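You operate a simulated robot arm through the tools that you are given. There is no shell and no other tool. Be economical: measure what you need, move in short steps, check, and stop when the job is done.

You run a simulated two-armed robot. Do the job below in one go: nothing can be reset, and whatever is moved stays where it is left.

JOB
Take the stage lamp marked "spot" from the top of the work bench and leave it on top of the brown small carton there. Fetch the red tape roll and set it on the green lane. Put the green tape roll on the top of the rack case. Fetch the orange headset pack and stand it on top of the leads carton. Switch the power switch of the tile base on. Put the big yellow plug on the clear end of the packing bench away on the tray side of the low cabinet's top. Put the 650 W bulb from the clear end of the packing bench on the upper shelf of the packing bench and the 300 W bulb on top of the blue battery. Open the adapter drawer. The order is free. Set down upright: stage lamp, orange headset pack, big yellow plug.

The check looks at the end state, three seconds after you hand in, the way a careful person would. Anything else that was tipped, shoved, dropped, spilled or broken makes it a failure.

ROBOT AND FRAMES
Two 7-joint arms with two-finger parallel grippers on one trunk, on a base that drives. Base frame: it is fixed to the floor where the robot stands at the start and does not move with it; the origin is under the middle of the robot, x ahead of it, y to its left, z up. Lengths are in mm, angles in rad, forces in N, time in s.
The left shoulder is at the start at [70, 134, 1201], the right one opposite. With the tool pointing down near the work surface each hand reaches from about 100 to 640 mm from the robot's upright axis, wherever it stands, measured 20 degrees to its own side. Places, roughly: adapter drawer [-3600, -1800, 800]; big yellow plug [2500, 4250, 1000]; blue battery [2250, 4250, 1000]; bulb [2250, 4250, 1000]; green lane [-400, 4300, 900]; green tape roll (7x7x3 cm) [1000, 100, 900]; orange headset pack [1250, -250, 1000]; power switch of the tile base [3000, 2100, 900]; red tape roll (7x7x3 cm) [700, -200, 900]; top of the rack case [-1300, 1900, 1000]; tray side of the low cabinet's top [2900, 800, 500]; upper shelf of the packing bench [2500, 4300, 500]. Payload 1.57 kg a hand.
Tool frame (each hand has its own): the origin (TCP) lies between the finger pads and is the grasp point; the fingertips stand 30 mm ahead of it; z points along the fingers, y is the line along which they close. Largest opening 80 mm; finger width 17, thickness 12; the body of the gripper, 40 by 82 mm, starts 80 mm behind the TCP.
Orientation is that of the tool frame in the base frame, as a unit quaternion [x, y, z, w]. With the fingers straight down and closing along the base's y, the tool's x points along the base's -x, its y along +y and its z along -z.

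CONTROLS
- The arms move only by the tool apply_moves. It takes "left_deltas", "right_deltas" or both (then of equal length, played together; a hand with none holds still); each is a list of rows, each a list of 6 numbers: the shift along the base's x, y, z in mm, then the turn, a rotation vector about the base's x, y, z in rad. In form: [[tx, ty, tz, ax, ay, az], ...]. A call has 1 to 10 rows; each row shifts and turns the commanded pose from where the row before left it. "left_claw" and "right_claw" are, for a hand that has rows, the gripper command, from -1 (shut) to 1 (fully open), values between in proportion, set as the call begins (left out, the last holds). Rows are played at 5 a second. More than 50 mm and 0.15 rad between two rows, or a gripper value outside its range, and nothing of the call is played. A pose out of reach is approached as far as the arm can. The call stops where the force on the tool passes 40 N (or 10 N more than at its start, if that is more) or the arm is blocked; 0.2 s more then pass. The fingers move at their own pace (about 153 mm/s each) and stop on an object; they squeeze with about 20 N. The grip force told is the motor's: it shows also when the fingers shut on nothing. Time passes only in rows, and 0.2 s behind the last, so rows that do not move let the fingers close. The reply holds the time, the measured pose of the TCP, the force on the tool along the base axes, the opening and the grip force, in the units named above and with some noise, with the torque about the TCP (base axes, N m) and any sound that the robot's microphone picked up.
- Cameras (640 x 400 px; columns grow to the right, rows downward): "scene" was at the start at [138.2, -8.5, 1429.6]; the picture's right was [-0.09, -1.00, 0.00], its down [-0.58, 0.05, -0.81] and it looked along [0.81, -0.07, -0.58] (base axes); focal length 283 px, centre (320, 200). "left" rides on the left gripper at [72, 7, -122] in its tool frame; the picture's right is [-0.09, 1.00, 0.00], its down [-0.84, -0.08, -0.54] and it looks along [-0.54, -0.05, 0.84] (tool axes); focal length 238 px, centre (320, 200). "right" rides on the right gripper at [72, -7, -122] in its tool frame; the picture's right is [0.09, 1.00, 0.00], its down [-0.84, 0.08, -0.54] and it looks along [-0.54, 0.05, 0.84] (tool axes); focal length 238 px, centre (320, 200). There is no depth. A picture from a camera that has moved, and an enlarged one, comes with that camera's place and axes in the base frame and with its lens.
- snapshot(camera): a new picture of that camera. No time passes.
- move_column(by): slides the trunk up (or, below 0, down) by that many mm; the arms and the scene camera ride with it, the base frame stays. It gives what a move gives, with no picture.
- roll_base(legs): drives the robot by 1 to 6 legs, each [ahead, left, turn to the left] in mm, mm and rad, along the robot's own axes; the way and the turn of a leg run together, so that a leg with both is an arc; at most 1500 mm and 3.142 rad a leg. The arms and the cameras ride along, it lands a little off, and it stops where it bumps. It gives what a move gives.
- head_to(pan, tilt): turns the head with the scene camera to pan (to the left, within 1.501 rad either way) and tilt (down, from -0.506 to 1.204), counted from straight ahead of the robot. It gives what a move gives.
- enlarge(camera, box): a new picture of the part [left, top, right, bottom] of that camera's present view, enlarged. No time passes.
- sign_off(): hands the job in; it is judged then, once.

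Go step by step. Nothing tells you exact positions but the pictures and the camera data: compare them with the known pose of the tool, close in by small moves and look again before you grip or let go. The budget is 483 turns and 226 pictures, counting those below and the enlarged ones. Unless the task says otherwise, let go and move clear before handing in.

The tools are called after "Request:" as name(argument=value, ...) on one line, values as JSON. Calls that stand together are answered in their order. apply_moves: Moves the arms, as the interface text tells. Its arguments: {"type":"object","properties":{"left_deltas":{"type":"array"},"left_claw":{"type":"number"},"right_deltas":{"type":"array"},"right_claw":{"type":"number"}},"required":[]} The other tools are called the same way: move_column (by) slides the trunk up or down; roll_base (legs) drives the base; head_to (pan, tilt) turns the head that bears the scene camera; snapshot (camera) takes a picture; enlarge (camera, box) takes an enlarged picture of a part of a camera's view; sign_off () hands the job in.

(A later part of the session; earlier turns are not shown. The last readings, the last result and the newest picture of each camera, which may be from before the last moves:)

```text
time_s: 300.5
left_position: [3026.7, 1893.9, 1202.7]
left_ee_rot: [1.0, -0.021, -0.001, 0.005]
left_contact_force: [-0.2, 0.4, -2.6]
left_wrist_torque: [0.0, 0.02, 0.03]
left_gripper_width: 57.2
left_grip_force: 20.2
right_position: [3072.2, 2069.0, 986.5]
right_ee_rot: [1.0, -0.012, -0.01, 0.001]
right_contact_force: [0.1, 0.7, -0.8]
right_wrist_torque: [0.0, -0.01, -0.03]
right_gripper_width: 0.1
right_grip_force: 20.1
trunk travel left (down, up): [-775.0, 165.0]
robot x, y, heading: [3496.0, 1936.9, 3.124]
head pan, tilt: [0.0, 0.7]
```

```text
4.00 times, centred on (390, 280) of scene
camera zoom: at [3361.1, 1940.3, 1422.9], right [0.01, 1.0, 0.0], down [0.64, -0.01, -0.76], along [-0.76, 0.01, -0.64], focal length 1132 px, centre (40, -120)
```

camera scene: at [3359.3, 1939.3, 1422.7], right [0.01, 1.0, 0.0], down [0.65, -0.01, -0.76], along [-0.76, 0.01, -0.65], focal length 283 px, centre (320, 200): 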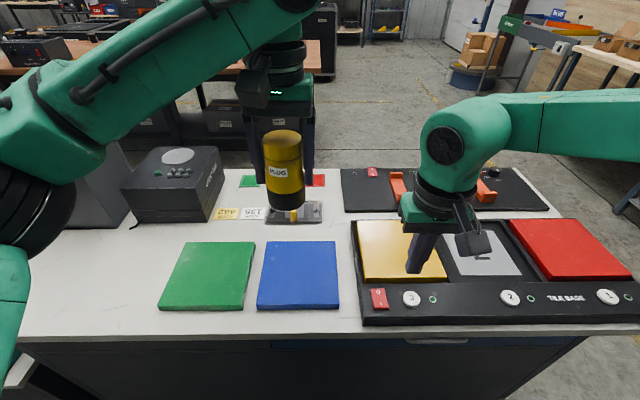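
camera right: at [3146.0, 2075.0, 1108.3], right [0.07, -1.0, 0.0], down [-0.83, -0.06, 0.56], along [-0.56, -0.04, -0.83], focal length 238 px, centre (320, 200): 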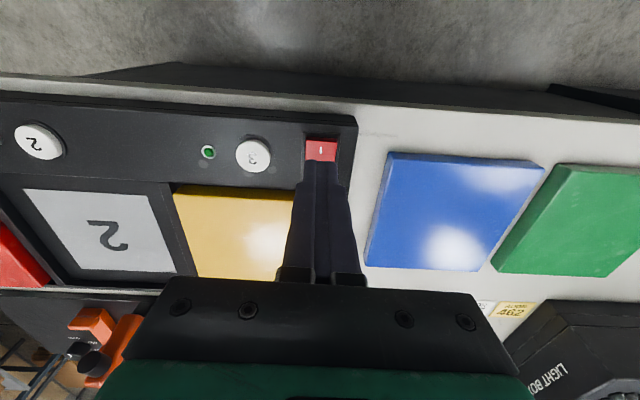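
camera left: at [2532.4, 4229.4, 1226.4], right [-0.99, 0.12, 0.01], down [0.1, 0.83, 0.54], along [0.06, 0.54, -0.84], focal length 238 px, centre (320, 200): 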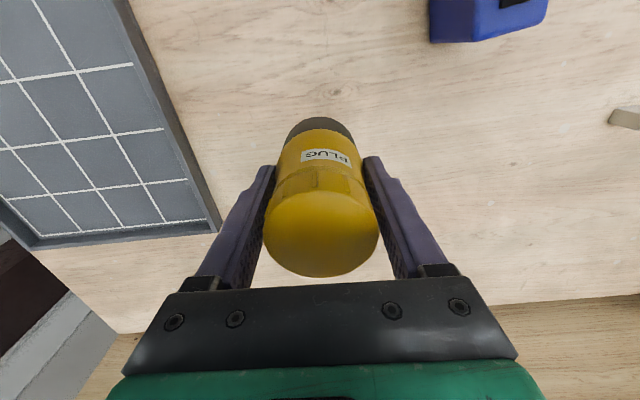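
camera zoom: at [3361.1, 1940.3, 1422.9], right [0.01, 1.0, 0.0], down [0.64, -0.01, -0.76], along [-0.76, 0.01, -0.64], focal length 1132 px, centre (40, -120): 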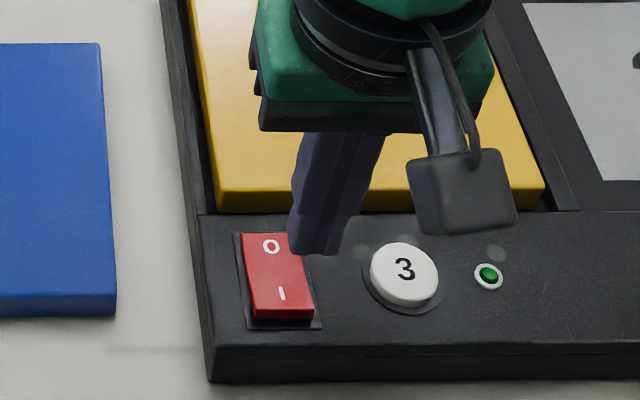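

I'll shift 10 mm in and lower toward the I end, stepping until contact.

Request:
apply_moves(right_deltas=[[-10, 0, -15, 0, 0, 0], [0, -1, -15, 0, 0, 0], [0, 0, 0, 0, 0, 0]])

Request:
enlarge(camera="scene", box=[330, 230, 450, 330])

Request:
enlarge(camera="right", box=[220, 80, 420, 220])

```text
time_s: 301.3
left_position: [3027.0, 1894.5, 1202.7]
left_ee_rot: [1.0, -0.02, -0.001, 0.004]
left_contact_force: [0.1, 0.5, -1.6]
left_wrist_torque: [0.01, 0.02, 0.03]
left_gripper_width: 57.1
left_grip_force: 20.1
right_position: [3064.8, 2066.4, 957.7]
right_ee_rot: [1.0, -0.012, -0.012, 0.002]
right_contact_force: [0.3, -0.8, -0.3]
right_wrist_torque: [0.01, 0.03, -0.01]
right_gripper_width: 0.0
right_grip_force: 20.0
trunk travel left (down, up): [-775.0, 165.0]
robot x, y, heading: [3495.7, 1938.7, 3.126]
head pan, tilt: [0.0, 0.7]
```

```text
4.00 times, centred on (390, 280) of scene
camera zoom: at [3362.4, 1938.8, 1423.0], right [0.01, 1.0, 0.0], down [0.64, -0.01, -0.76], along [-0.76, 0.01, -0.64], focal length 1132 px, centre (40, -120)
```

zoom: 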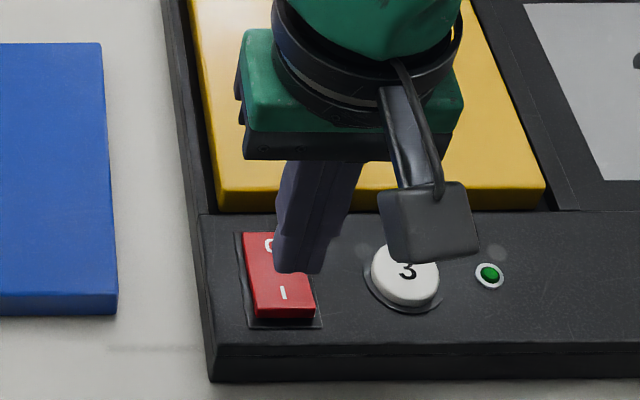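

```text
2.86 times, centred on (320, 150) of right
camera zoom: at [3138.0, 2072.5, 1078.5], right [0.07, -1.0, 0.0], down [-0.83, -0.06, 0.56], along [-0.56, -0.04, -0.83], focal length 681 px, centre (320, 343)
```

zoom: 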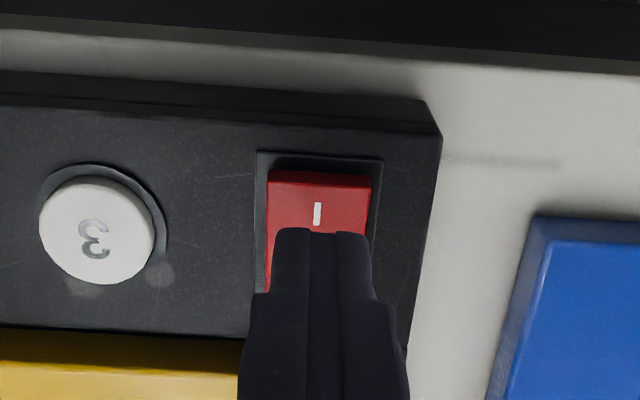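

The tip will land on the I end. I'll nudge 4 mm in y and press down in small steps.

Request:
apply_moves(right_deltas=[[0, -4, -6, 0, 0, 0], [0, 0, -5, 0, 0, 0], [0, 0, -4, 0, 0, 0], [0, 0, 0, 0, 0, 0]])

Request:
enlarge(camera="scene", box=[330, 230, 450, 330])

```text
time_s: 302.3
left_position: [3026.9, 1893.7, 1203.4]
left_ee_rot: [1.0, -0.022, -0.001, 0.005]
left_contact_force: [0.2, 0.5, -3.5]
left_wrist_torque: [0.03, -0.01, 0.01]
left_gripper_width: 57.4
left_grip_force: 20.3
right_position: [3063.0, 2061.7, 944.3]
right_ee_rot: [1.0, -0.011, -0.011, 0.002]
right_contact_force: [-0.3, 0.1, 0.0]
right_wrist_torque: [-0.01, 0.01, 0.0]
right_gripper_width: 0.0
right_grip_force: 20.7
trunk travel left (down, up): [-775.0, 165.0]
robot x, y, heading: [3497.4, 1940.7, 3.13]
head pan, tilt: [0.0, 0.7]
```

```text
4.00 times, centred on (390, 280) of scene
camera zoom: at [3361.4, 1939.1, 1422.9], right [0.01, 1.0, 0.0], down [0.64, -0.01, -0.76], along [-0.76, 0.01, -0.64], focal length 1132 px, centre (40, -120)
```

zoom: 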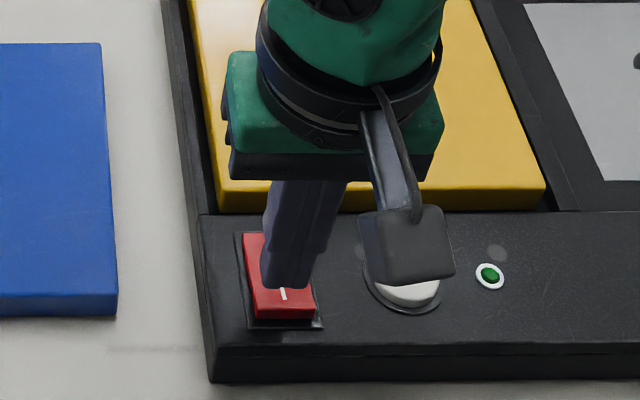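

Request:
apply_moves(right_deltas=[[2, 0, -3, 0, 0, 0], [0, 0, -3, 0, 0, 0], [0, 0, -2, 0, 0, 0], [0, 0, 0, 0, 0, 0]])

Request:
apply_moves(right_deltas=[[0, 0, -2, 0, 0, 0], [0, 0, -2, 0, 0, 0], [0, 0, 0, 0, 0, 0]])

Request:
enlarge(camera="scene", box=[330, 230, 450, 330])

```text
time_s: 303.3
left_position: [3027.4, 1892.6, 1202.4]
left_ee_rot: [1.0, -0.022, 0.0, 0.004]
left_contact_force: [-0.1, 0.2, -2.2]
left_wrist_torque: [0.0, 0.01, 0.01]
left_gripper_width: 57.6
left_grip_force: 19.9
right_position: [3065.9, 2061.4, 934.0]
right_ee_rot: [1.0, -0.011, -0.011, 0.001]
right_contact_force: [0.5, -0.7, 0.0]
right_wrist_torque: [0.01, -0.03, -0.01]
right_gripper_width: 0.0
right_grip_force: 19.9
trunk travel left (down, up): [-775.0, 165.0]
robot x, y, heading: [3499.4, 1942.2, 3.125]
head pan, tilt: [0.0, 0.7]
```

```text
time_s: 304.1
left_position: [3027.2, 1893.1, 1202.6]
left_ee_rot: [1.0, -0.02, -0.002, 0.005]
left_contact_force: [0.0, -0.3, -3.3]
left_wrist_torque: [0.0, 0.01, -0.04]
left_gripper_width: 57.6
left_grip_force: 19.9
right_position: [3065.6, 2062.0, 930.1]
right_ee_rot: [1.0, -0.011, -0.011, 0.002]
right_contact_force: [0.6, 0.1, 0.3]
right_wrist_torque: [0.01, -0.02, 0.0]
right_gripper_width: 0.0
right_grip_force: 19.3
trunk travel left (down, up): [-775.0, 165.0]
robot x, y, heading: [3495.2, 1939.5, 3.128]
head pan, tilt: [0.0, 0.7]
```

```text
4.00 times, centred on (390, 280) of scene
camera zoom: at [3361.5, 1939.1, 1422.9], right [0.01, 1.0, 0.0], down [0.64, -0.01, -0.76], along [-0.76, 0.01, -0.64], focal length 1132 px, centre (40, -120)
```

zoom: 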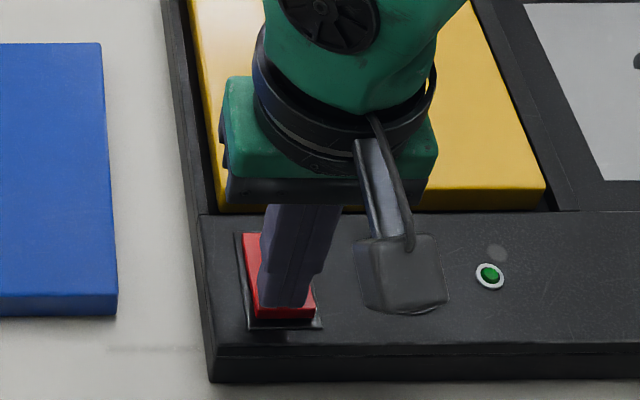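

Almost there. A few more 2 mm steps, easing slightly inward.

Request:
apply_moves(right_deltas=[[-2, 0, -2, 0, 0, 0], [-2, 0, -2, 0, 0, 0], [0, 0, -2, 0, 0, 0], [0, 0, 0, 0, 0, 0]])

Request:
apply_moves(right_deltas=[[0, 0, -2, 0, 0, 0], [0, 0, -2, 0, 0, 0], [0, 0, 0, 0, 0, 0]])

Request:
enlarge(camera="scene", box=[330, 230, 450, 330])

```text
time_s: 305.1
left_position: [3026.7, 1893.0, 1202.7]
left_ee_rot: [1.0, -0.02, -0.001, 0.005]
left_contact_force: [-0.2, 0.1, -4.3]
left_wrist_torque: [-0.05, -0.03, -0.02]
left_gripper_width: 57.2
left_grip_force: 19.7
right_position: [3061.2, 2061.8, 924.3]
right_ee_rot: [1.0, -0.011, -0.011, 0.002]
right_contact_force: [-0.5, 0.3, 0.0]
right_wrist_torque: [-0.02, -0.01, 0.03]
right_gripper_width: 0.4
right_grip_force: 20.1
trunk travel left (down, up): [-775.0, 165.0]
robot x, y, heading: [3497.9, 1937.3, 3.129]
head pan, tilt: [0.0, 0.7]
```

```text
time_s: 305.9
left_position: [3027.2, 1892.7, 1202.7]
left_ee_rot: [1.0, -0.021, -0.001, 0.004]
left_contact_force: [-0.9, 0.3, -3.0]
left_wrist_torque: [-0.03, 0.01, 0.03]
left_gripper_width: 57.1
left_grip_force: 19.8
right_position: [3062.0, 2062.8, 919.9]
right_ee_rot: [1.0, -0.011, -0.011, 0.002]
right_contact_force: [0.3, -0.2, 0.2]
right_wrist_torque: [0.01, 0.03, 0.01]
right_gripper_width: 0.1
right_grip_force: 20.2
trunk travel left (down, up): [-775.0, 165.0]
robot x, y, heading: [3497.6, 1936.5, 3.128]
head pan, tilt: [0.0, 0.7]
```

```text
4.00 times, centred on (390, 280) of scene
camera zoom: at [3361.5, 1939.1, 1422.9], right [0.01, 1.0, 0.0], down [0.64, -0.01, -0.76], along [-0.76, 0.01, -0.64], focal length 1132 px, centre (40, -120)
```

zoom: 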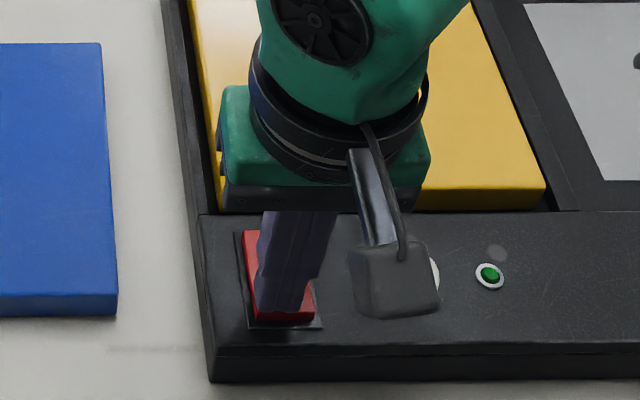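

Request:
apply_moves(right_deltas=[[-1, 0, -2, 0, 0, 0], [0, 0, -2, 0, 0, 0], [0, 0, 0, 0, 0, 0]])

Request:
apply_moves(right_deltas=[[0, 0, -2, 0, 0, 0], [0, 0, 0, 0, 0, 0]])

Request:
enlarge(camera="right", box=[220, 80, 420, 220])

```text
time_s: 306.7
left_position: [3028.2, 1893.3, 1203.1]
left_ee_rot: [1.0, -0.02, -0.001, 0.005]
left_contact_force: [0.2, 0.0, -2.7]
left_wrist_torque: [0.02, 0.02, -0.03]
left_gripper_width: 57.5
left_grip_force: 19.9
right_position: [3061.9, 2064.1, 919.4]
right_ee_rot: [1.0, -0.011, -0.013, 0.003]
right_contact_force: [-3.2, 0.5, 10.8]
right_wrist_torque: [0.04, 0.17, 0.03]
right_gripper_width: 0.0
right_grip_force: 19.9
trunk travel left (down, up): [-775.0, 165.0]
robot x, y, heading: [3497.0, 1934.8, 3.129]
head pan, tilt: [0.0, 0.7]
heard: click
```

```text
time_s: 307.3
left_position: [3029.2, 1892.7, 1205.0]
left_ee_rot: [1.0, -0.021, -0.003, 0.005]
left_contact_force: [-0.5, 0.3, -3.0]
left_wrist_torque: [0.0, -0.04, -0.03]
left_gripper_width: 57.4
left_grip_force: 19.8
right_position: [3063.5, 2063.6, 919.2]
right_ee_rot: [1.0, -0.012, -0.015, 0.002]
right_contact_force: [-6.9, 1.1, 29.5]
right_wrist_torque: [0.09, 0.49, -0.01]
right_gripper_width: 0.0
right_grip_force: 19.6
right hand out of reach, approached as far as the arm can: row 1
trunk travel left (down, up): [-775.0, 165.0]
robot x, y, heading: [3498.6, 1940.4, 3.126]
head pan, tilt: [0.0, 0.7]
```

```text
2.86 times, centred on (320, 150) of right
camera zoom: at [3138.2, 2070.0, 1038.8], right [0.07, -1.0, 0.0], down [-0.82, -0.06, 0.57], along [-0.56, -0.04, -0.82], focal length 681 px, centre (320, 343)
```

zoom: 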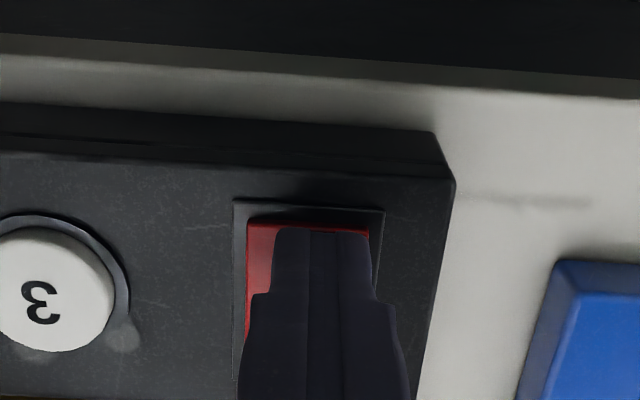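

A click was heard. I'll lift off and check the rocker and LEDs.

Request:
apply_moves(right_deltas=[[0, 0, 10, 0, 0, 0], [0, 0, 40, 0, 0, 0], [0, 0, 45, 0, 0, 0], [0, 0, 45, 0, 0, 0], [30, 0, 35, 0, 0, 0], [30, 0, 30, 0, 0, 0]])

Request:
enlarge(camera="scene", box=[330, 230, 450, 330])

```text
time_s: 308.7
left_position: [3029.1, 1892.9, 1203.7]
left_ee_rot: [1.0, -0.022, -0.002, 0.005]
left_contact_force: [-0.7, 0.1, -2.6]
left_wrist_torque: [-0.01, 0.01, -0.01]
left_gripper_width: 57.4
left_grip_force: 19.5
right_position: [3126.7, 2065.1, 1119.9]
right_ee_rot: [1.0, -0.011, -0.011, 0.002]
right_contact_force: [0.2, -1.1, 0.3]
right_wrist_torque: [-0.03, 0.03, -0.04]
right_gripper_width: 0.2
right_grip_force: 20.0
trunk travel left (down, up): [-775.0, 165.0]
robot x, y, heading: [3500.8, 1938.4, 3.129]
head pan, tilt: [0.0, 0.7]
```

```text
4.00 times, centred on (390, 280) of scene
camera zoom: at [3364.2, 1939.3, 1423.2], right [0.01, 1.0, 0.0], down [0.64, -0.01, -0.77], along [-0.77, 0.01, -0.64], focal length 1132 px, centre (40, -120)
```

zoom: 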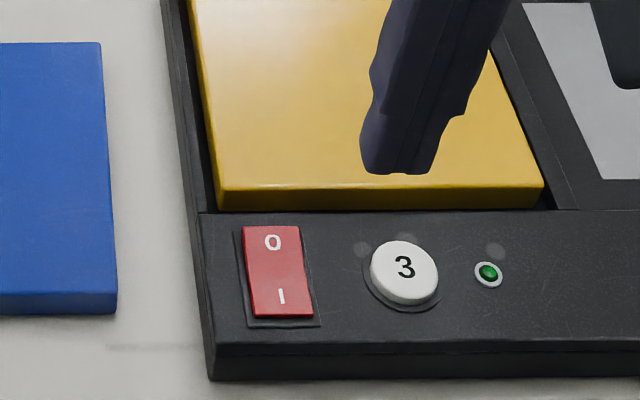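

The rocker now has its O end raised, so the tile base is switched on. Next I'll carry the plug to the low cabinet, driving round the bench's open end to its front side.

Request:
roll_base(legs=[[0, -1150, 0], [1500, 0, 0], [0, 1500, 0], [0, 760, 0], [0, 0, 3.14]])

Request:
head_to(pan=0.0, tilt=0.6)

Request:
snapshot(camera="scene")

```text
time_s: 340.0
left_position: [2538.0, 862.8, 1204.0]
left_ee_rot: [-0.01, 1.0, 0.006, 0.001]
left_contact_force: [0.5, -0.1, -3.2]
left_wrist_torque: [-0.01, 0.05, -0.03]
left_gripper_width: 57.4
left_grip_force: 19.6
right_position: [2452.1, 685.3, 1121.3]
right_ee_rot: [-0.02, 1.0, 0.002, 0.011]
right_contact_force: [0.0, -0.7, 0.4]
right_wrist_torque: [0.03, 0.01, -0.02]
right_gripper_width: 0.3
right_grip_force: 20.0
trunk travel left (down, up): [-775.0, 165.0]
robot x, y, heading: [2070.7, 790.2, 0.048]
head pan, tilt: [0.0, 0.7]
```

```text
time_s: 340.6
left_position: [2537.8, 862.8, 1202.7]
left_ee_rot: [-0.009, 1.0, 0.006, 0.001]
left_contact_force: [0.7, -0.2, -2.8]
left_wrist_torque: [0.03, 0.01, 0.0]
left_gripper_width: 57.1
left_grip_force: 20.2
right_position: [2450.9, 686.1, 1120.6]
right_ee_rot: [-0.018, 1.0, 0.003, 0.011]
right_contact_force: [-0.8, -0.1, -0.1]
right_wrist_torque: [0.0, -0.04, -0.02]
right_gripper_width: 0.0
right_grip_force: 19.7
trunk travel left (down, up): [-775.0, 165.0]
robot x, y, heading: [2070.5, 788.4, 0.05]
head pan, tilt: [0.0, 0.6]
```

```text
81 pictures are left
camera scene: at [2211.1, 796.8, 1431.5], right [0.05, -1.0, 0.0], down [-0.57, -0.03, -0.82], along [0.82, 0.04, -0.57], focal length 283 px, centre (320, 200)
```

scene: 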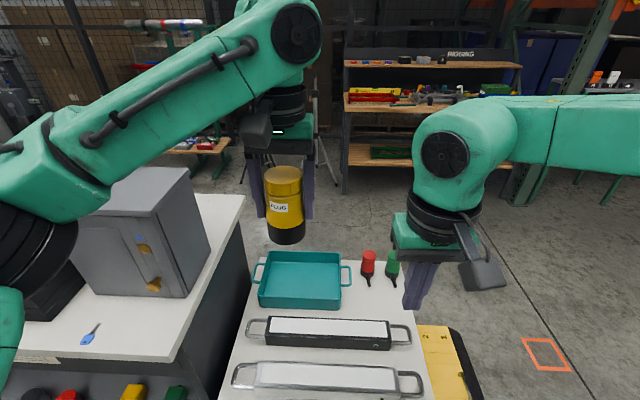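

Request:
enlarge(camera="scene", box=[210, 220, 490, 400])

```text
2.22 times, centred on (350, 310) of scene
camera zoom: at [2211.1, 796.8, 1431.5], right [0.05, -1.0, 0.0], down [-0.57, -0.03, -0.82], along [0.82, 0.04, -0.57], focal length 629 px, centre (253, -44)
```

zoom: 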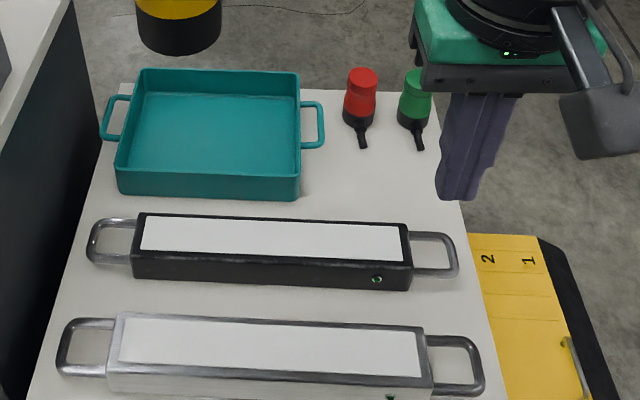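

The tray stands at the far end of the top, with small red and green plugs beside it. The free spot right of the tray, about [2870, 610], is on the tray side. I'll check the floor and cabinet front before moving in.

Request:
head_to(pan=-0.15, tilt=1.0)

Request:
snapshot(camera="scene")

```text
time_s: 341.5
left_position: [2538.0, 862.2, 1203.8]
left_ee_rot: [-0.009, 1.0, 0.005, 0.001]
left_contact_force: [-0.1, -0.4, -3.4]
left_wrist_torque: [0.04, 0.01, 0.0]
left_gripper_width: 57.3
left_grip_force: 19.8
right_position: [2453.1, 685.4, 1120.9]
right_ee_rot: [-0.018, 1.0, 0.002, 0.011]
right_contact_force: [0.7, 0.2, -0.2]
right_wrist_torque: [-0.01, -0.01, 0.03]
right_gripper_width: 0.1
right_grip_force: 19.9
trunk travel left (down, up): [-775.0, 165.0]
robot x, y, heading: [2073.3, 790.0, 0.045]
head pan, tilt: [-0.15, 1.0]
```

```text
79 pictures are left
camera scene: at [2192.1, 785.5, 1399.6], right [-0.1, -0.99, 0.0], down [-0.84, 0.09, -0.54], along [0.54, -0.06, -0.84], focal length 283 px, centre (320, 200)
```

scene: 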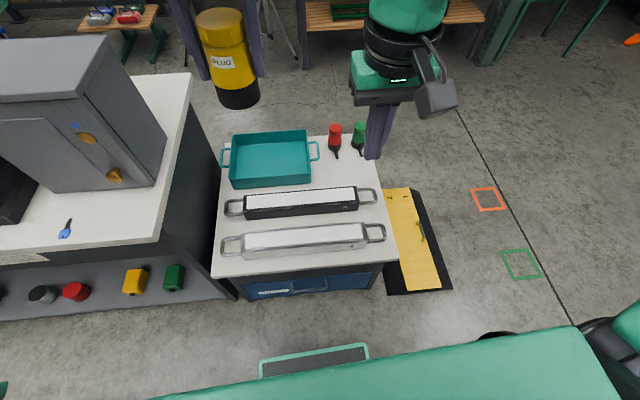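

The robot base would be fine up to about x 2255. To measure the cabinet height I need a lower viewpoint, so I'll back off a little, shift right, and lower the trunk by 360.

Request:
roll_base(legs=[[-150, -130, -0.045]])

Request:
move_column(by=-360)

Request:
head_to(pan=0.0, tilt=0.5)

Request:
snapshot(camera="scene")

```text
time_s: 343.1
left_position: [2398.5, 710.0, 1201.5]
left_ee_rot: [0.016, 1.0, 0.004, 0.001]
left_contact_force: [0.4, 0.6, -3.5]
left_wrist_torque: [0.01, 0.02, -0.02]
left_gripper_width: 57.4
left_grip_force: 19.4
right_position: [2303.3, 534.8, 1120.0]
right_ee_rot: [0.006, 1.0, 0.001, 0.01]
right_contact_force: [0.2, 0.2, -0.2]
right_wrist_torque: [-0.03, 0.0, 0.0]
right_gripper_width: 0.2
right_grip_force: 20.0
trunk travel left (down, up): [-775.0, 165.0]
robot x, y, heading: [1925.3, 656.8, -0.002]
head pan, tilt: [-0.15, 1.0]
```

```text
time_s: 346.6
left_position: [2396.6, 708.1, 843.0]
left_ee_rot: [0.016, 1.0, 0.006, 0.001]
left_contact_force: [0.3, 0.5, -2.8]
left_wrist_torque: [0.01, 0.02, 0.03]
left_gripper_width: 57.3
left_grip_force: 20.1
right_position: [2301.9, 534.0, 760.9]
right_ee_rot: [0.007, 1.0, 0.002, 0.01]
right_contact_force: [0.3, 0.6, 0.3]
right_wrist_torque: [-0.02, 0.01, -0.02]
right_gripper_width: 0.1
right_grip_force: 20.0
trunk travel left (down, up): [-415.0, 525.0]
robot x, y, heading: [1926.9, 662.3, -0.0]
head pan, tilt: [-0.15, 1.0]
```

```text
time_s: 347.5
left_position: [2394.8, 707.3, 843.1]
left_ee_rot: [0.016, 1.0, 0.005, 0.001]
left_contact_force: [0.9, 0.5, -3.1]
left_wrist_torque: [0.0, 0.02, 0.03]
left_gripper_width: 57.4
left_grip_force: 20.1
right_position: [2300.6, 534.0, 760.7]
right_ee_rot: [0.006, 1.0, 0.002, 0.011]
right_contact_force: [-0.6, -0.4, 0.6]
right_wrist_torque: [-0.01, -0.01, 0.01]
right_gripper_width: 0.0
right_grip_force: 20.2
trunk travel left (down, up): [-415.0, 525.0]
robot x, y, heading: [1927.4, 656.8, -0.001]
head pan, tilt: [0.0, 0.499]
```

```text
78 pictures are left
camera scene: at [2068.9, 657.3, 1080.5], right [0.0, -1.0, 0.0], down [-0.48, 0.0, -0.88], along [0.88, 0.0, -0.48], focal length 283 px, centre (320, 200)
```

scene: 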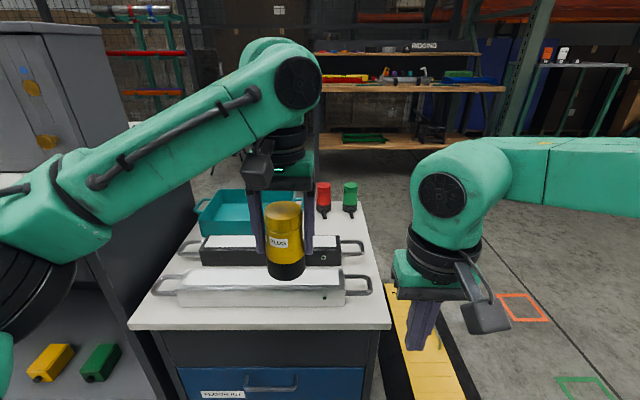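

The cabinet top is at z about 488, with front edge x about 2516. The light bars end near x 2823, so I'll target the plug at about [2868, 600]. I'll drive in carefully.

Request:
roll_base(legs=[[0, -155, 0], [325, 0, 0]])

Request:
head_to(pan=0.1, tilt=0.75)

Request:
snapshot(camera="scene")

Request:
snapshot(camera="left")

```text
time_s: 350.7
left_position: [2724.1, 549.4, 843.1]
left_ee_rot: [0.016, 1.0, 0.006, 0.0]
left_contact_force: [0.4, 0.4, -3.5]
left_wrist_torque: [-0.01, 0.08, -0.01]
left_gripper_width: 57.2
left_grip_force: 19.8
right_position: [2627.5, 375.6, 760.7]
right_ee_rot: [0.006, 1.0, 0.001, 0.011]
right_contact_force: [1.0, 0.9, 0.2]
right_wrist_torque: [0.03, 0.04, 0.0]
right_gripper_width: 0.1
right_grip_force: 19.3
trunk travel left (down, up): [-415.0, 525.0]
robot x, y, heading: [2252.8, 501.0, -0.002]
head pan, tilt: [0.0, 0.499]
```

```text
time_s: 351.4
left_position: [2722.4, 549.9, 842.9]
left_ee_rot: [0.016, 1.0, 0.005, 0.001]
left_contact_force: [-0.6, 0.2, -3.6]
left_wrist_torque: [0.04, 0.02, 0.0]
left_gripper_width: 57.4
left_grip_force: 20.1
right_position: [2627.2, 375.9, 760.7]
right_ee_rot: [0.006, 1.0, 0.001, 0.011]
right_contact_force: [0.0, -0.5, 0.1]
right_wrist_torque: [0.0, 0.0, 0.02]
right_gripper_width: 0.1
right_grip_force: 19.9
trunk travel left (down, up): [-415.0, 525.0]
robot x, y, heading: [2250.7, 500.6, -0.001]
head pan, tilt: [0.099, 0.75]
```

```text
77 pictures are left
camera scene: at [2386.9, 507.6, 1058.7], right [0.1, -1.0, 0.0], down [-0.68, -0.07, -0.73], along [0.73, 0.07, -0.68], focal length 283 px, centre (320, 200)
```

scene: 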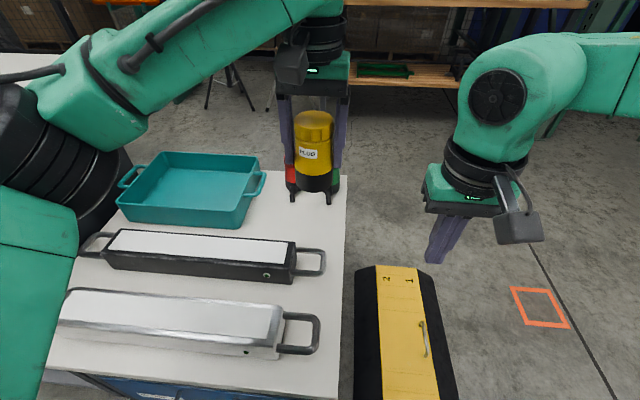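

```text
76 pictures are left
camera left: at [2650.7, 557.1, 965.3], right [0.12, 0.99, 0.01], down [0.83, -0.11, 0.54], along [0.54, -0.06, -0.84], focal length 238 px, centre (320, 200)
```

left: 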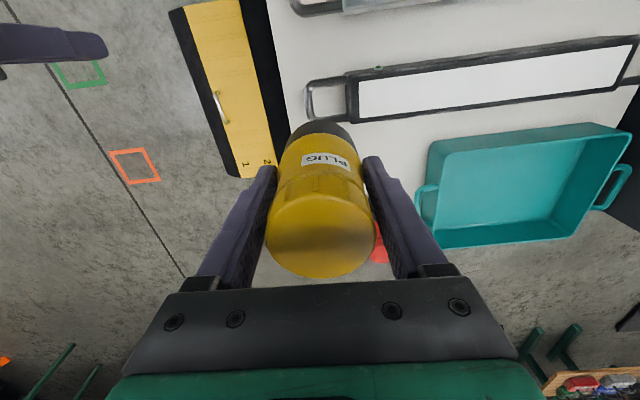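

The free zone beyond the bars starts near x 2800. I'll move the plug out and down toward [2855, 600].

Request:
apply_moves(left_deltas=[[15, 10, -40, 0, 0, 0], [20, 10, -40, 0, 0, 0], [25, 10, -35, 0, 0, 0], [25, 10, -30, 0, 0, 0], [25, 10, -25, 0, 0, 0], [23, 0, -15, 0, 0, 0]])

Request:
snapshot(camera="left")

Request:
enlarge(camera="scene", box=[200, 120, 380, 290])

```text
time_s: 352.9
left_position: [2854.2, 600.4, 657.5]
left_ee_rot: [0.016, 1.0, 0.006, 0.0]
left_contact_force: [-0.6, -0.2, -2.8]
left_wrist_torque: [0.0, 0.08, 0.01]
left_gripper_width: 57.4
left_grip_force: 20.2
right_position: [2627.6, 375.9, 760.5]
right_ee_rot: [0.006, 1.0, 0.002, 0.01]
right_contact_force: [-0.4, 0.1, 0.3]
right_wrist_torque: [0.01, 0.01, 0.01]
right_gripper_width: 0.2
right_grip_force: 19.5
trunk travel left (down, up): [-415.0, 525.0]
robot x, y, heading: [2251.0, 502.7, -0.003]
head pan, tilt: [0.099, 0.75]
```

```text
75 pictures are left
camera left: at [2783.8, 606.9, 780.4], right [0.12, 0.99, 0.01], down [0.83, -0.11, 0.54], along [0.54, -0.06, -0.84], focal length 238 px, centre (320, 200)
```

left: 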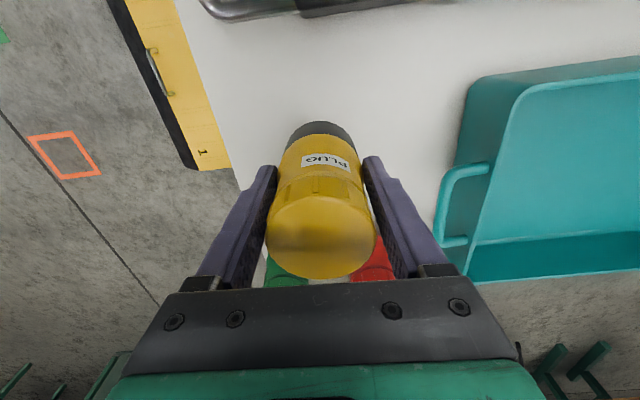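

```text
2.35 times, centred on (290, 205) of scene
camera zoom: at [2387.3, 506.7, 1058.6], right [0.1, -1.0, 0.0], down [-0.68, -0.07, -0.73], along [0.73, 0.07, -0.68], focal length 666 px, centre (391, 188)
```

zoom: 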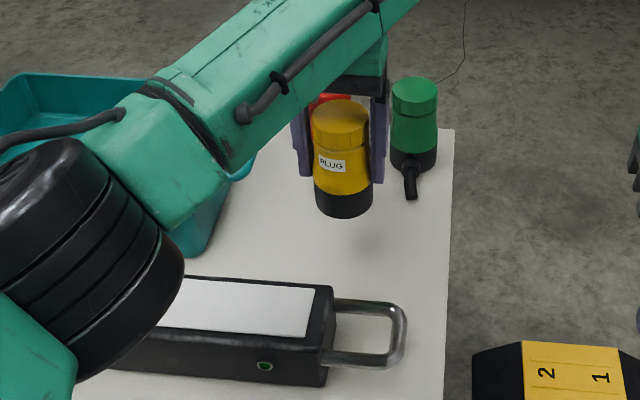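

The plug is over the free area. My concern is the left elbow dipping toward the bars and tray, so I'll lower partway and re-check.

Request:
apply_moves(left_deltas=[[0, 0, -20, 0, 0, 0], [0, 0, -20, 0, 0, 0], [0, 0, -15, 0, 0, 0]])

Request:
snapshot(camera="scene")

```text
time_s: 353.6
left_position: [2855.8, 600.6, 602.0]
left_ee_rot: [0.016, 1.0, 0.005, 0.001]
left_contact_force: [0.6, -0.1, -3.8]
left_wrist_torque: [-0.01, 0.0, 0.03]
left_gripper_width: 57.3
left_grip_force: 20.2
right_position: [2628.3, 377.2, 761.1]
right_ee_rot: [0.006, 1.0, 0.002, 0.01]
right_contact_force: [0.3, -0.1, -0.4]
right_wrist_torque: [0.0, -0.01, 0.0]
right_gripper_width: 0.0
right_grip_force: 20.3
trunk travel left (down, up): [-415.0, 525.0]
robot x, y, heading: [2252.1, 502.4, -0.006]
head pan, tilt: [0.099, 0.75]
```

```text
73 pictures are left
camera scene: at [2387.3, 507.6, 1058.6], right [0.1, -1.0, 0.0], down [-0.68, -0.07, -0.73], along [0.73, 0.07, -0.68], focal length 283 px, centre (320, 200)
```

scene: 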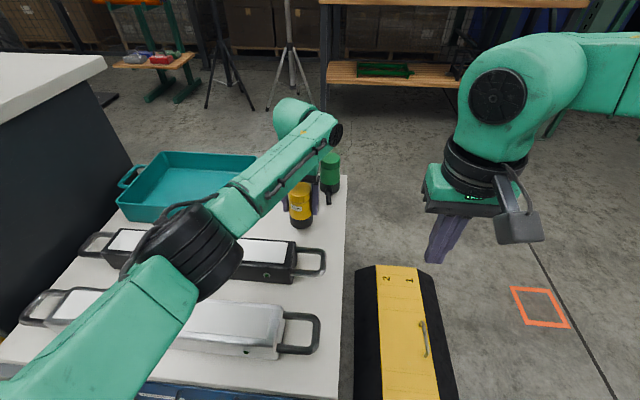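

The elbow still has good height over the bars. I'll lower the rest of the way.

Request:
apply_moves(left_deltas=[[0, 0, -15, 0, 0, 0], [0, 0, -12, 0, 0, 0], [0, 0, -8, 0, 0, 0], [0, 0, 0, 0, 0, 0]])

Request:
snapshot(camera="scene")

Request:
snapshot(camera="left")

```text
time_s: 354.6
left_position: [2853.1, 598.2, 570.3]
left_ee_rot: [0.016, 1.0, 0.005, 0.003]
left_contact_force: [1.1, -0.1, 16.0]
left_wrist_torque: [-0.47, -0.22, 0.05]
left_gripper_width: 57.2
left_grip_force: 19.6
right_position: [2625.5, 376.8, 762.0]
right_ee_rot: [0.007, 1.0, 0.002, 0.012]
right_contact_force: [-0.1, -0.3, 0.2]
right_wrist_torque: [0.04, -0.03, 0.0]
right_gripper_width: 0.0
right_grip_force: 20.3
trunk travel left (down, up): [-415.0, 525.0]
robot x, y, heading: [2253.5, 498.5, -0.003]
head pan, tilt: [0.099, 0.75]
```

```text
72 pictures are left
camera scene: at [2384.0, 507.2, 1059.1], right [0.1, -1.0, 0.0], down [-0.68, -0.07, -0.73], along [0.73, 0.07, -0.68], focal length 283 px, centre (320, 200)
```

scene: 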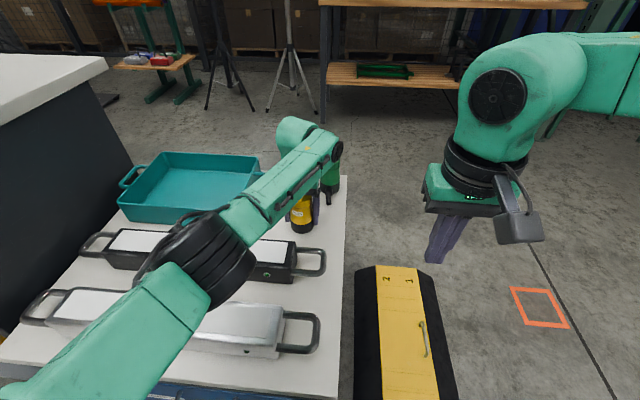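

```text
71 pictures are left
camera left: at [2781.8, 606.4, 691.7], right [0.12, 0.99, 0.01], down [0.83, -0.11, 0.55], along [0.54, -0.06, -0.84], focal length 238 px, centre (320, 200)
```

left: 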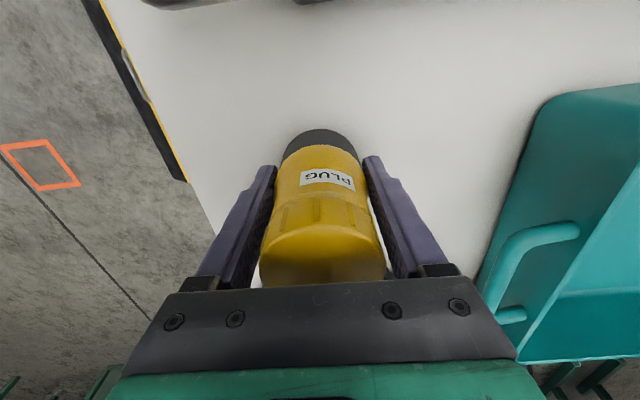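

Contact was made with 16 N, so the plug is on the cabinet top (z about 507). I'll ease off, release and look.

Request:
apply_moves(left_deltas=[[0, 0, 2, 0, 0, 0], [0, 0, 0, 0, 0, 0]])

Request:
enlarge(camera="scene", box=[250, 110, 370, 250])

```text
time_s: 355.2
left_position: [2854.6, 599.5, 570.8]
left_ee_rot: [0.016, 1.0, 0.006, 0.001]
left_contact_force: [0.7, -1.1, 6.1]
left_wrist_torque: [-0.26, -0.28, -0.04]
left_gripper_width: 57.2
left_grip_force: 19.6
right_position: [2627.9, 377.1, 760.8]
right_ee_rot: [0.007, 1.0, 0.002, 0.011]
right_contact_force: [0.3, 0.3, 0.1]
right_wrist_torque: [0.02, 0.01, 0.01]
right_gripper_width: 0.0
right_grip_force: 20.3
trunk travel left (down, up): [-415.0, 525.0]
robot x, y, heading: [2250.2, 501.4, -0.005]
head pan, tilt: [0.099, 0.75]
```

```text
2.86 times, centred on (310, 180) of scene
camera zoom: at [2385.7, 507.2, 1058.7], right [0.1, -1.0, 0.0], down [-0.68, -0.07, -0.73], along [0.73, 0.07, -0.68], focal length 808 px, centre (349, 257)
```

zoom: 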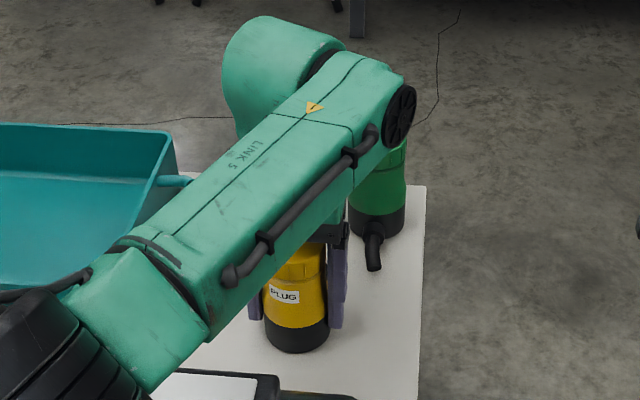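

Looks upright on the surface. I'll open and rise.

Request:
apply_moves(left_deltas=[[0, 0, 0, 0, 0, 0], [0, 0, 0, 0, 0, 0], [0, 0, 15, 0, 0, 0], [0, 0, 30, 0, 0, 0], [0, 0, 40, 0, 0, 0], [0, 0, 40, 0, 0, 0], [-25, 0, 40, 0, 0, 0], [-40, 0, 25, 0, 0, 0]], left_claw=1)

Request:
snapshot(camera="left")

Request:
enlarge(camera="scene", box=[200, 130, 380, 290])

```text
time_s: 357.1
left_position: [2790.3, 598.9, 759.1]
left_ee_rot: [0.014, 1.0, 0.006, 0.0]
left_contact_force: [-0.4, -0.1, 0.1]
left_wrist_torque: [0.05, -0.01, 0.01]
left_gripper_width: 79.9
left_grip_force: 0.0
left hand out of reach, approached as far as the arm can: row 7
right_position: [2628.3, 375.3, 761.3]
right_ee_rot: [0.006, 1.0, 0.001, 0.011]
right_contact_force: [-0.2, -0.7, -0.9]
right_wrist_torque: [0.01, -0.05, 0.0]
right_gripper_width: 0.0
right_grip_force: 20.0
trunk travel left (down, up): [-415.0, 525.0]
robot x, y, heading: [2253.5, 502.2, -0.001]
head pan, tilt: [0.099, 0.75]
```

```text
69 pictures are left
camera left: at [2719.6, 605.0, 882.0], right [0.12, 0.99, 0.01], down [0.83, -0.11, 0.54], along [0.54, -0.06, -0.84], focal length 238 px, centre (320, 200)
```

left: 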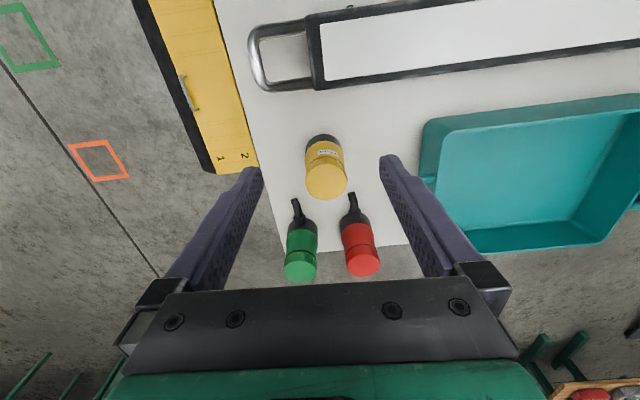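

```text
2.50 times, centred on (290, 210) of scene
camera zoom: at [2386.1, 506.7, 1058.7], right [0.1, -1.0, 0.0], down [-0.68, -0.07, -0.73], along [0.73, 0.07, -0.68], focal length 707 px, centre (395, 175)
```

zoom: 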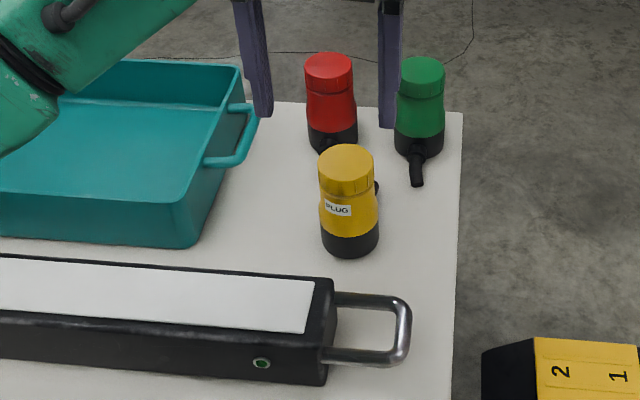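

The plug stands upright beside the tray. Now the adapter drawer: I'll back out, raise the trunk, and drive across to the far side.

Request:
roll_base(legs=[[-350, 0, 0]])

Request:
move_column(by=360)

Request:
roll_base(legs=[[0, -1450, 0], [0, 0, 3.14], [1500, 0, 0], [500, 0, 0]])

Request:
head_to(pan=0.2, tilt=0.3)

Request:
snapshot(camera="scene")

```text
time_s: 359.3
left_position: [2444.8, 599.1, 760.3]
left_ee_rot: [0.017, 1.0, 0.005, 0.001]
left_contact_force: [0.1, -0.6, 0.4]
left_wrist_torque: [-0.04, -0.05, -0.01]
left_gripper_width: 79.9
left_grip_force: 0.0
right_position: [2280.9, 376.4, 760.7]
right_ee_rot: [0.007, 1.0, 0.001, 0.01]
right_contact_force: [0.5, 0.0, -0.4]
right_wrist_torque: [-0.01, -0.01, 0.03]
right_gripper_width: 0.0
right_grip_force: 19.9
trunk travel left (down, up): [-415.0, 525.0]
robot x, y, heading: [1903.7, 499.6, -0.009]
head pan, tilt: [0.099, 0.75]
```

```text
time_s: 362.8
left_position: [2445.0, 597.9, 1119.8]
left_ee_rot: [0.017, 1.0, 0.005, 0.001]
left_contact_force: [0.6, -0.7, -0.6]
left_wrist_torque: [0.01, -0.02, -0.02]
left_gripper_width: 80.2
left_grip_force: 0.1
right_position: [2280.5, 376.4, 1120.0]
right_ee_rot: [0.008, 1.0, 0.002, 0.01]
right_contact_force: [-0.2, 0.6, 0.0]
right_wrist_torque: [-0.02, -0.01, 0.04]
right_gripper_width: 0.1
right_grip_force: 19.6
trunk travel left (down, up): [-775.0, 165.0]
robot x, y, heading: [1908.3, 501.6, -0.007]
head pan, tilt: [0.099, 0.75]
```

```text
time_s: 387.4
left_position: [-711.8, -1079.9, 1120.7]
left_ee_rot: [1.0, -0.017, -0.002, 0.005]
left_contact_force: [1.3, -0.3, -0.2]
left_wrist_torque: [-0.01, 0.01, -0.01]
left_gripper_width: 80.1
left_grip_force: 0.0
right_position: [-546.4, -858.2, 1121.1]
right_ee_rot: [1.0, -0.008, -0.011, 0.002]
right_contact_force: [1.0, 0.3, 0.2]
right_wrist_torque: [0.03, 0.01, 0.0]
right_gripper_width: 0.0
right_grip_force: 20.1
trunk travel left (down, up): [-775.0, 165.0]
robot x, y, heading: [-170.9, -981.9, 3.141]
head pan, tilt: [0.099, 0.75]
```

```text
time_s: 388.3
left_position: [-712.3, -1079.0, 1119.7]
left_ee_rot: [1.0, -0.018, 0.0, 0.005]
left_contact_force: [0.6, 0.3, -0.9]
left_wrist_torque: [-0.01, 0.0, -0.01]
left_gripper_width: 80.0
left_grip_force: 0.0
right_position: [-547.6, -856.9, 1121.4]
right_ee_rot: [1.0, -0.008, -0.011, 0.002]
right_contact_force: [-0.4, 0.5, -0.3]
right_wrist_torque: [0.04, -0.01, 0.04]
right_gripper_width: 0.0
right_grip_force: 20.0
trunk travel left (down, up): [-775.0, 165.0]
robot x, y, heading: [-171.1, -980.0, 3.135]
head pan, tilt: [0.201, 0.3]
```

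```text
67 pictures are left
camera scene: at [-314.6, -1001.0, 1459.0], right [-0.19, 0.98, 0.0], down [0.29, 0.06, -0.95], along [-0.94, -0.18, -0.3], focal length 283 px, centre (320, 200)
```

scene: 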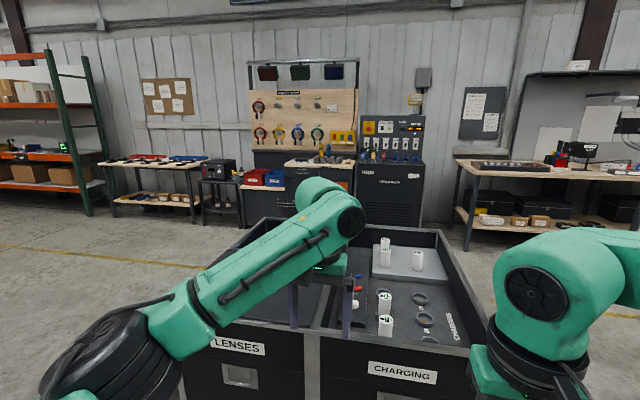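

A pair of cases (LENSES/CHARGING) stands right ahead, so I must go around their left. I'll zoom in on the far cabinet with the drawers.

Request:
enlarge(camera="scene", box=[190, 60, 440, 220])

```text
2.50 times, centred on (315, 140) of scene
camera zoom: at [-314.6, -1001.0, 1459.0], right [-0.19, 0.98, 0.0], down [0.29, 0.06, -0.95], along [-0.94, -0.18, -0.3], focal length 707 px, centre (332, 350)
```

zoom: 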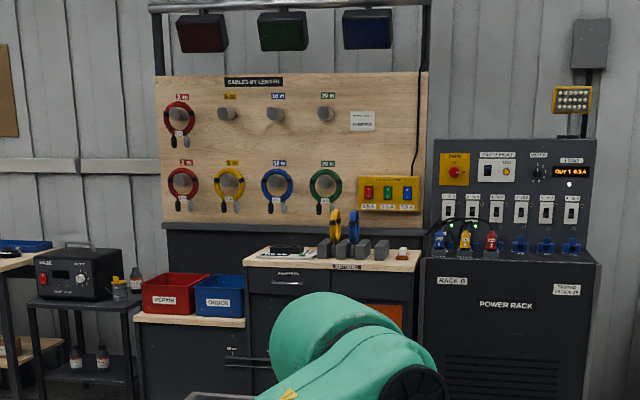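

The ADAPTERS drawer has a bar handle, upper-left in the wooden-topped cabinet near y -1780. I'll drive around the cases toward it.

Request:
roll_base(legs=[[-100, 0, 0], [0, 830, 0], [1500, 0, 0], [700, 0, 0]])

Request:
head_to(pan=0.0, tilt=0.4)

Request:
snapshot(camera="scene")

```text
time_s: 397.8
left_position: [-1474.2, -1904.7, 1120.3]
left_ee_rot: [1.0, -0.016, -0.002, 0.005]
left_contact_force: [0.4, 0.5, 0.6]
left_wrist_torque: [0.04, 0.03, 0.0]
left_gripper_width: 80.1
left_grip_force: 0.1
right_position: [-1312.1, -1681.6, 1121.7]
right_ee_rot: [1.0, -0.006, -0.013, 0.001]
right_contact_force: [-0.5, 0.7, 0.3]
right_wrist_torque: [0.0, 0.03, 0.01]
right_gripper_width: 0.0
right_grip_force: 19.6
trunk travel left (down, up): [-775.0, 165.0]
robot x, y, heading: [-936.2, -1805.5, 3.14]
head pan, tilt: [0.201, 0.3]
stopped in leg 3: the robot was blocked; the commanded pose is now the measured one
```

```text
time_s: 398.5
left_position: [-1476.7, -1904.3, 1121.3]
left_ee_rot: [1.0, -0.016, -0.002, 0.005]
left_contact_force: [-0.8, -0.6, -0.4]
left_wrist_torque: [-0.02, 0.02, -0.03]
left_gripper_width: 79.8
left_grip_force: 0.1
right_position: [-1311.7, -1681.2, 1121.7]
right_ee_rot: [1.0, -0.006, -0.012, 0.002]
right_contact_force: [-0.7, 0.6, -0.2]
right_wrist_torque: [0.01, 0.03, 0.01]
right_gripper_width: 0.0
right_grip_force: 19.6
trunk travel left (down, up): [-775.0, 165.0]
robot x, y, heading: [-938.0, -1804.9, 3.144]
head pan, tilt: [0.0, 0.4]
```

```text
65 pictures are left
camera scene: at [-1079.1, -1805.6, 1450.1], right [0.0, 1.0, 0.0], down [0.39, 0.0, -0.92], along [-0.92, 0.0, -0.39], focal length 283 px, centre (320, 200)
```

scene: 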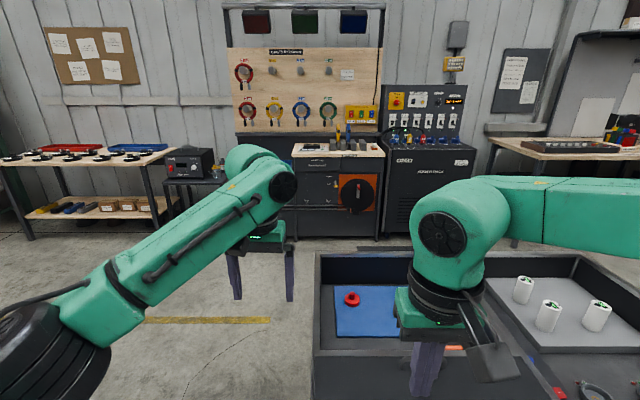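

I bumped the case's front corner; its left side reaches y about -1810. I'll check it for disturbance, then back off and pass further left.

Request:
enlarge(camera="scene", box=[300, 240, 640, 400])

Request:
roll_base(legs=[[-80, 0, 0], [0, 420, 0]])

Request:
head_to(pan=-0.3, tilt=0.6)

Request:
snapshot(camera="scene")

```text
1.88 times, centred on (470, 320) of scene
camera zoom: at [-1079.1, -1805.6, 1450.1], right [0.0, 1.0, 0.0], down [0.39, 0.0, -0.92], along [-0.92, 0.0, -0.39], focal length 533 px, centre (38, -26)
```

zoom: 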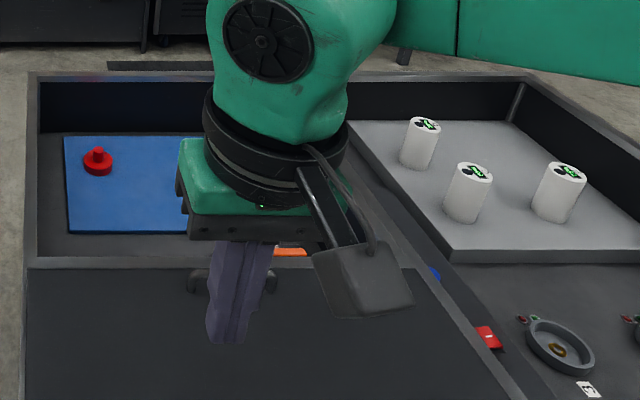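

```text
time_s: 401.8
left_position: [-1397.3, -2322.5, 1121.0]
left_ee_rot: [1.0, -0.016, -0.001, 0.004]
left_contact_force: [-0.2, 0.5, 0.0]
left_wrist_torque: [-0.03, -0.01, 0.0]
left_gripper_width: 80.1
left_grip_force: 0.0
right_position: [-1232.9, -2100.3, 1120.4]
right_ee_rot: [1.0, -0.007, -0.012, 0.002]
right_contact_force: [0.5, 0.1, 0.1]
right_wrist_torque: [-0.03, 0.04, 0.01]
right_gripper_width: 0.1
right_grip_force: 20.1
trunk travel left (down, up): [-775.0, 165.0]
robot x, y, heading: [-860.9, -2224.8, 3.141]
head pan, tilt: [0.0, 0.4]
```

```text
time_s: 402.6
left_position: [-1398.2, -2323.6, 1120.0]
left_ee_rot: [1.0, -0.016, 0.0, 0.004]
left_contact_force: [0.7, 0.6, -0.3]
left_wrist_torque: [-0.03, 0.02, 0.01]
left_gripper_width: 80.2
left_grip_force: 0.0
right_position: [-1234.1, -2101.1, 1120.3]
right_ee_rot: [1.0, -0.007, -0.011, 0.0]
right_contact_force: [-0.4, 0.2, -0.4]
right_wrist_torque: [0.01, 0.02, -0.03]
right_gripper_width: 0.0
right_grip_force: 20.8
trunk travel left (down, up): [-775.0, 165.0]
robot x, y, heading: [-857.2, -2225.6, 3.133]
head pan, tilt: [-0.3, 0.6]
```

```text
63 pictures are left
camera scene: at [-993.1, -2200.5, 1431.6], right [0.3, 0.95, 0.0], down [0.54, -0.17, -0.83], along [-0.79, 0.25, -0.56], focal length 283 px, centre (320, 200)
```

scene: 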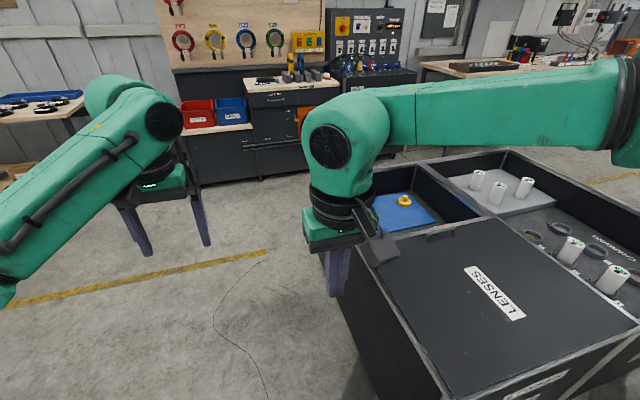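

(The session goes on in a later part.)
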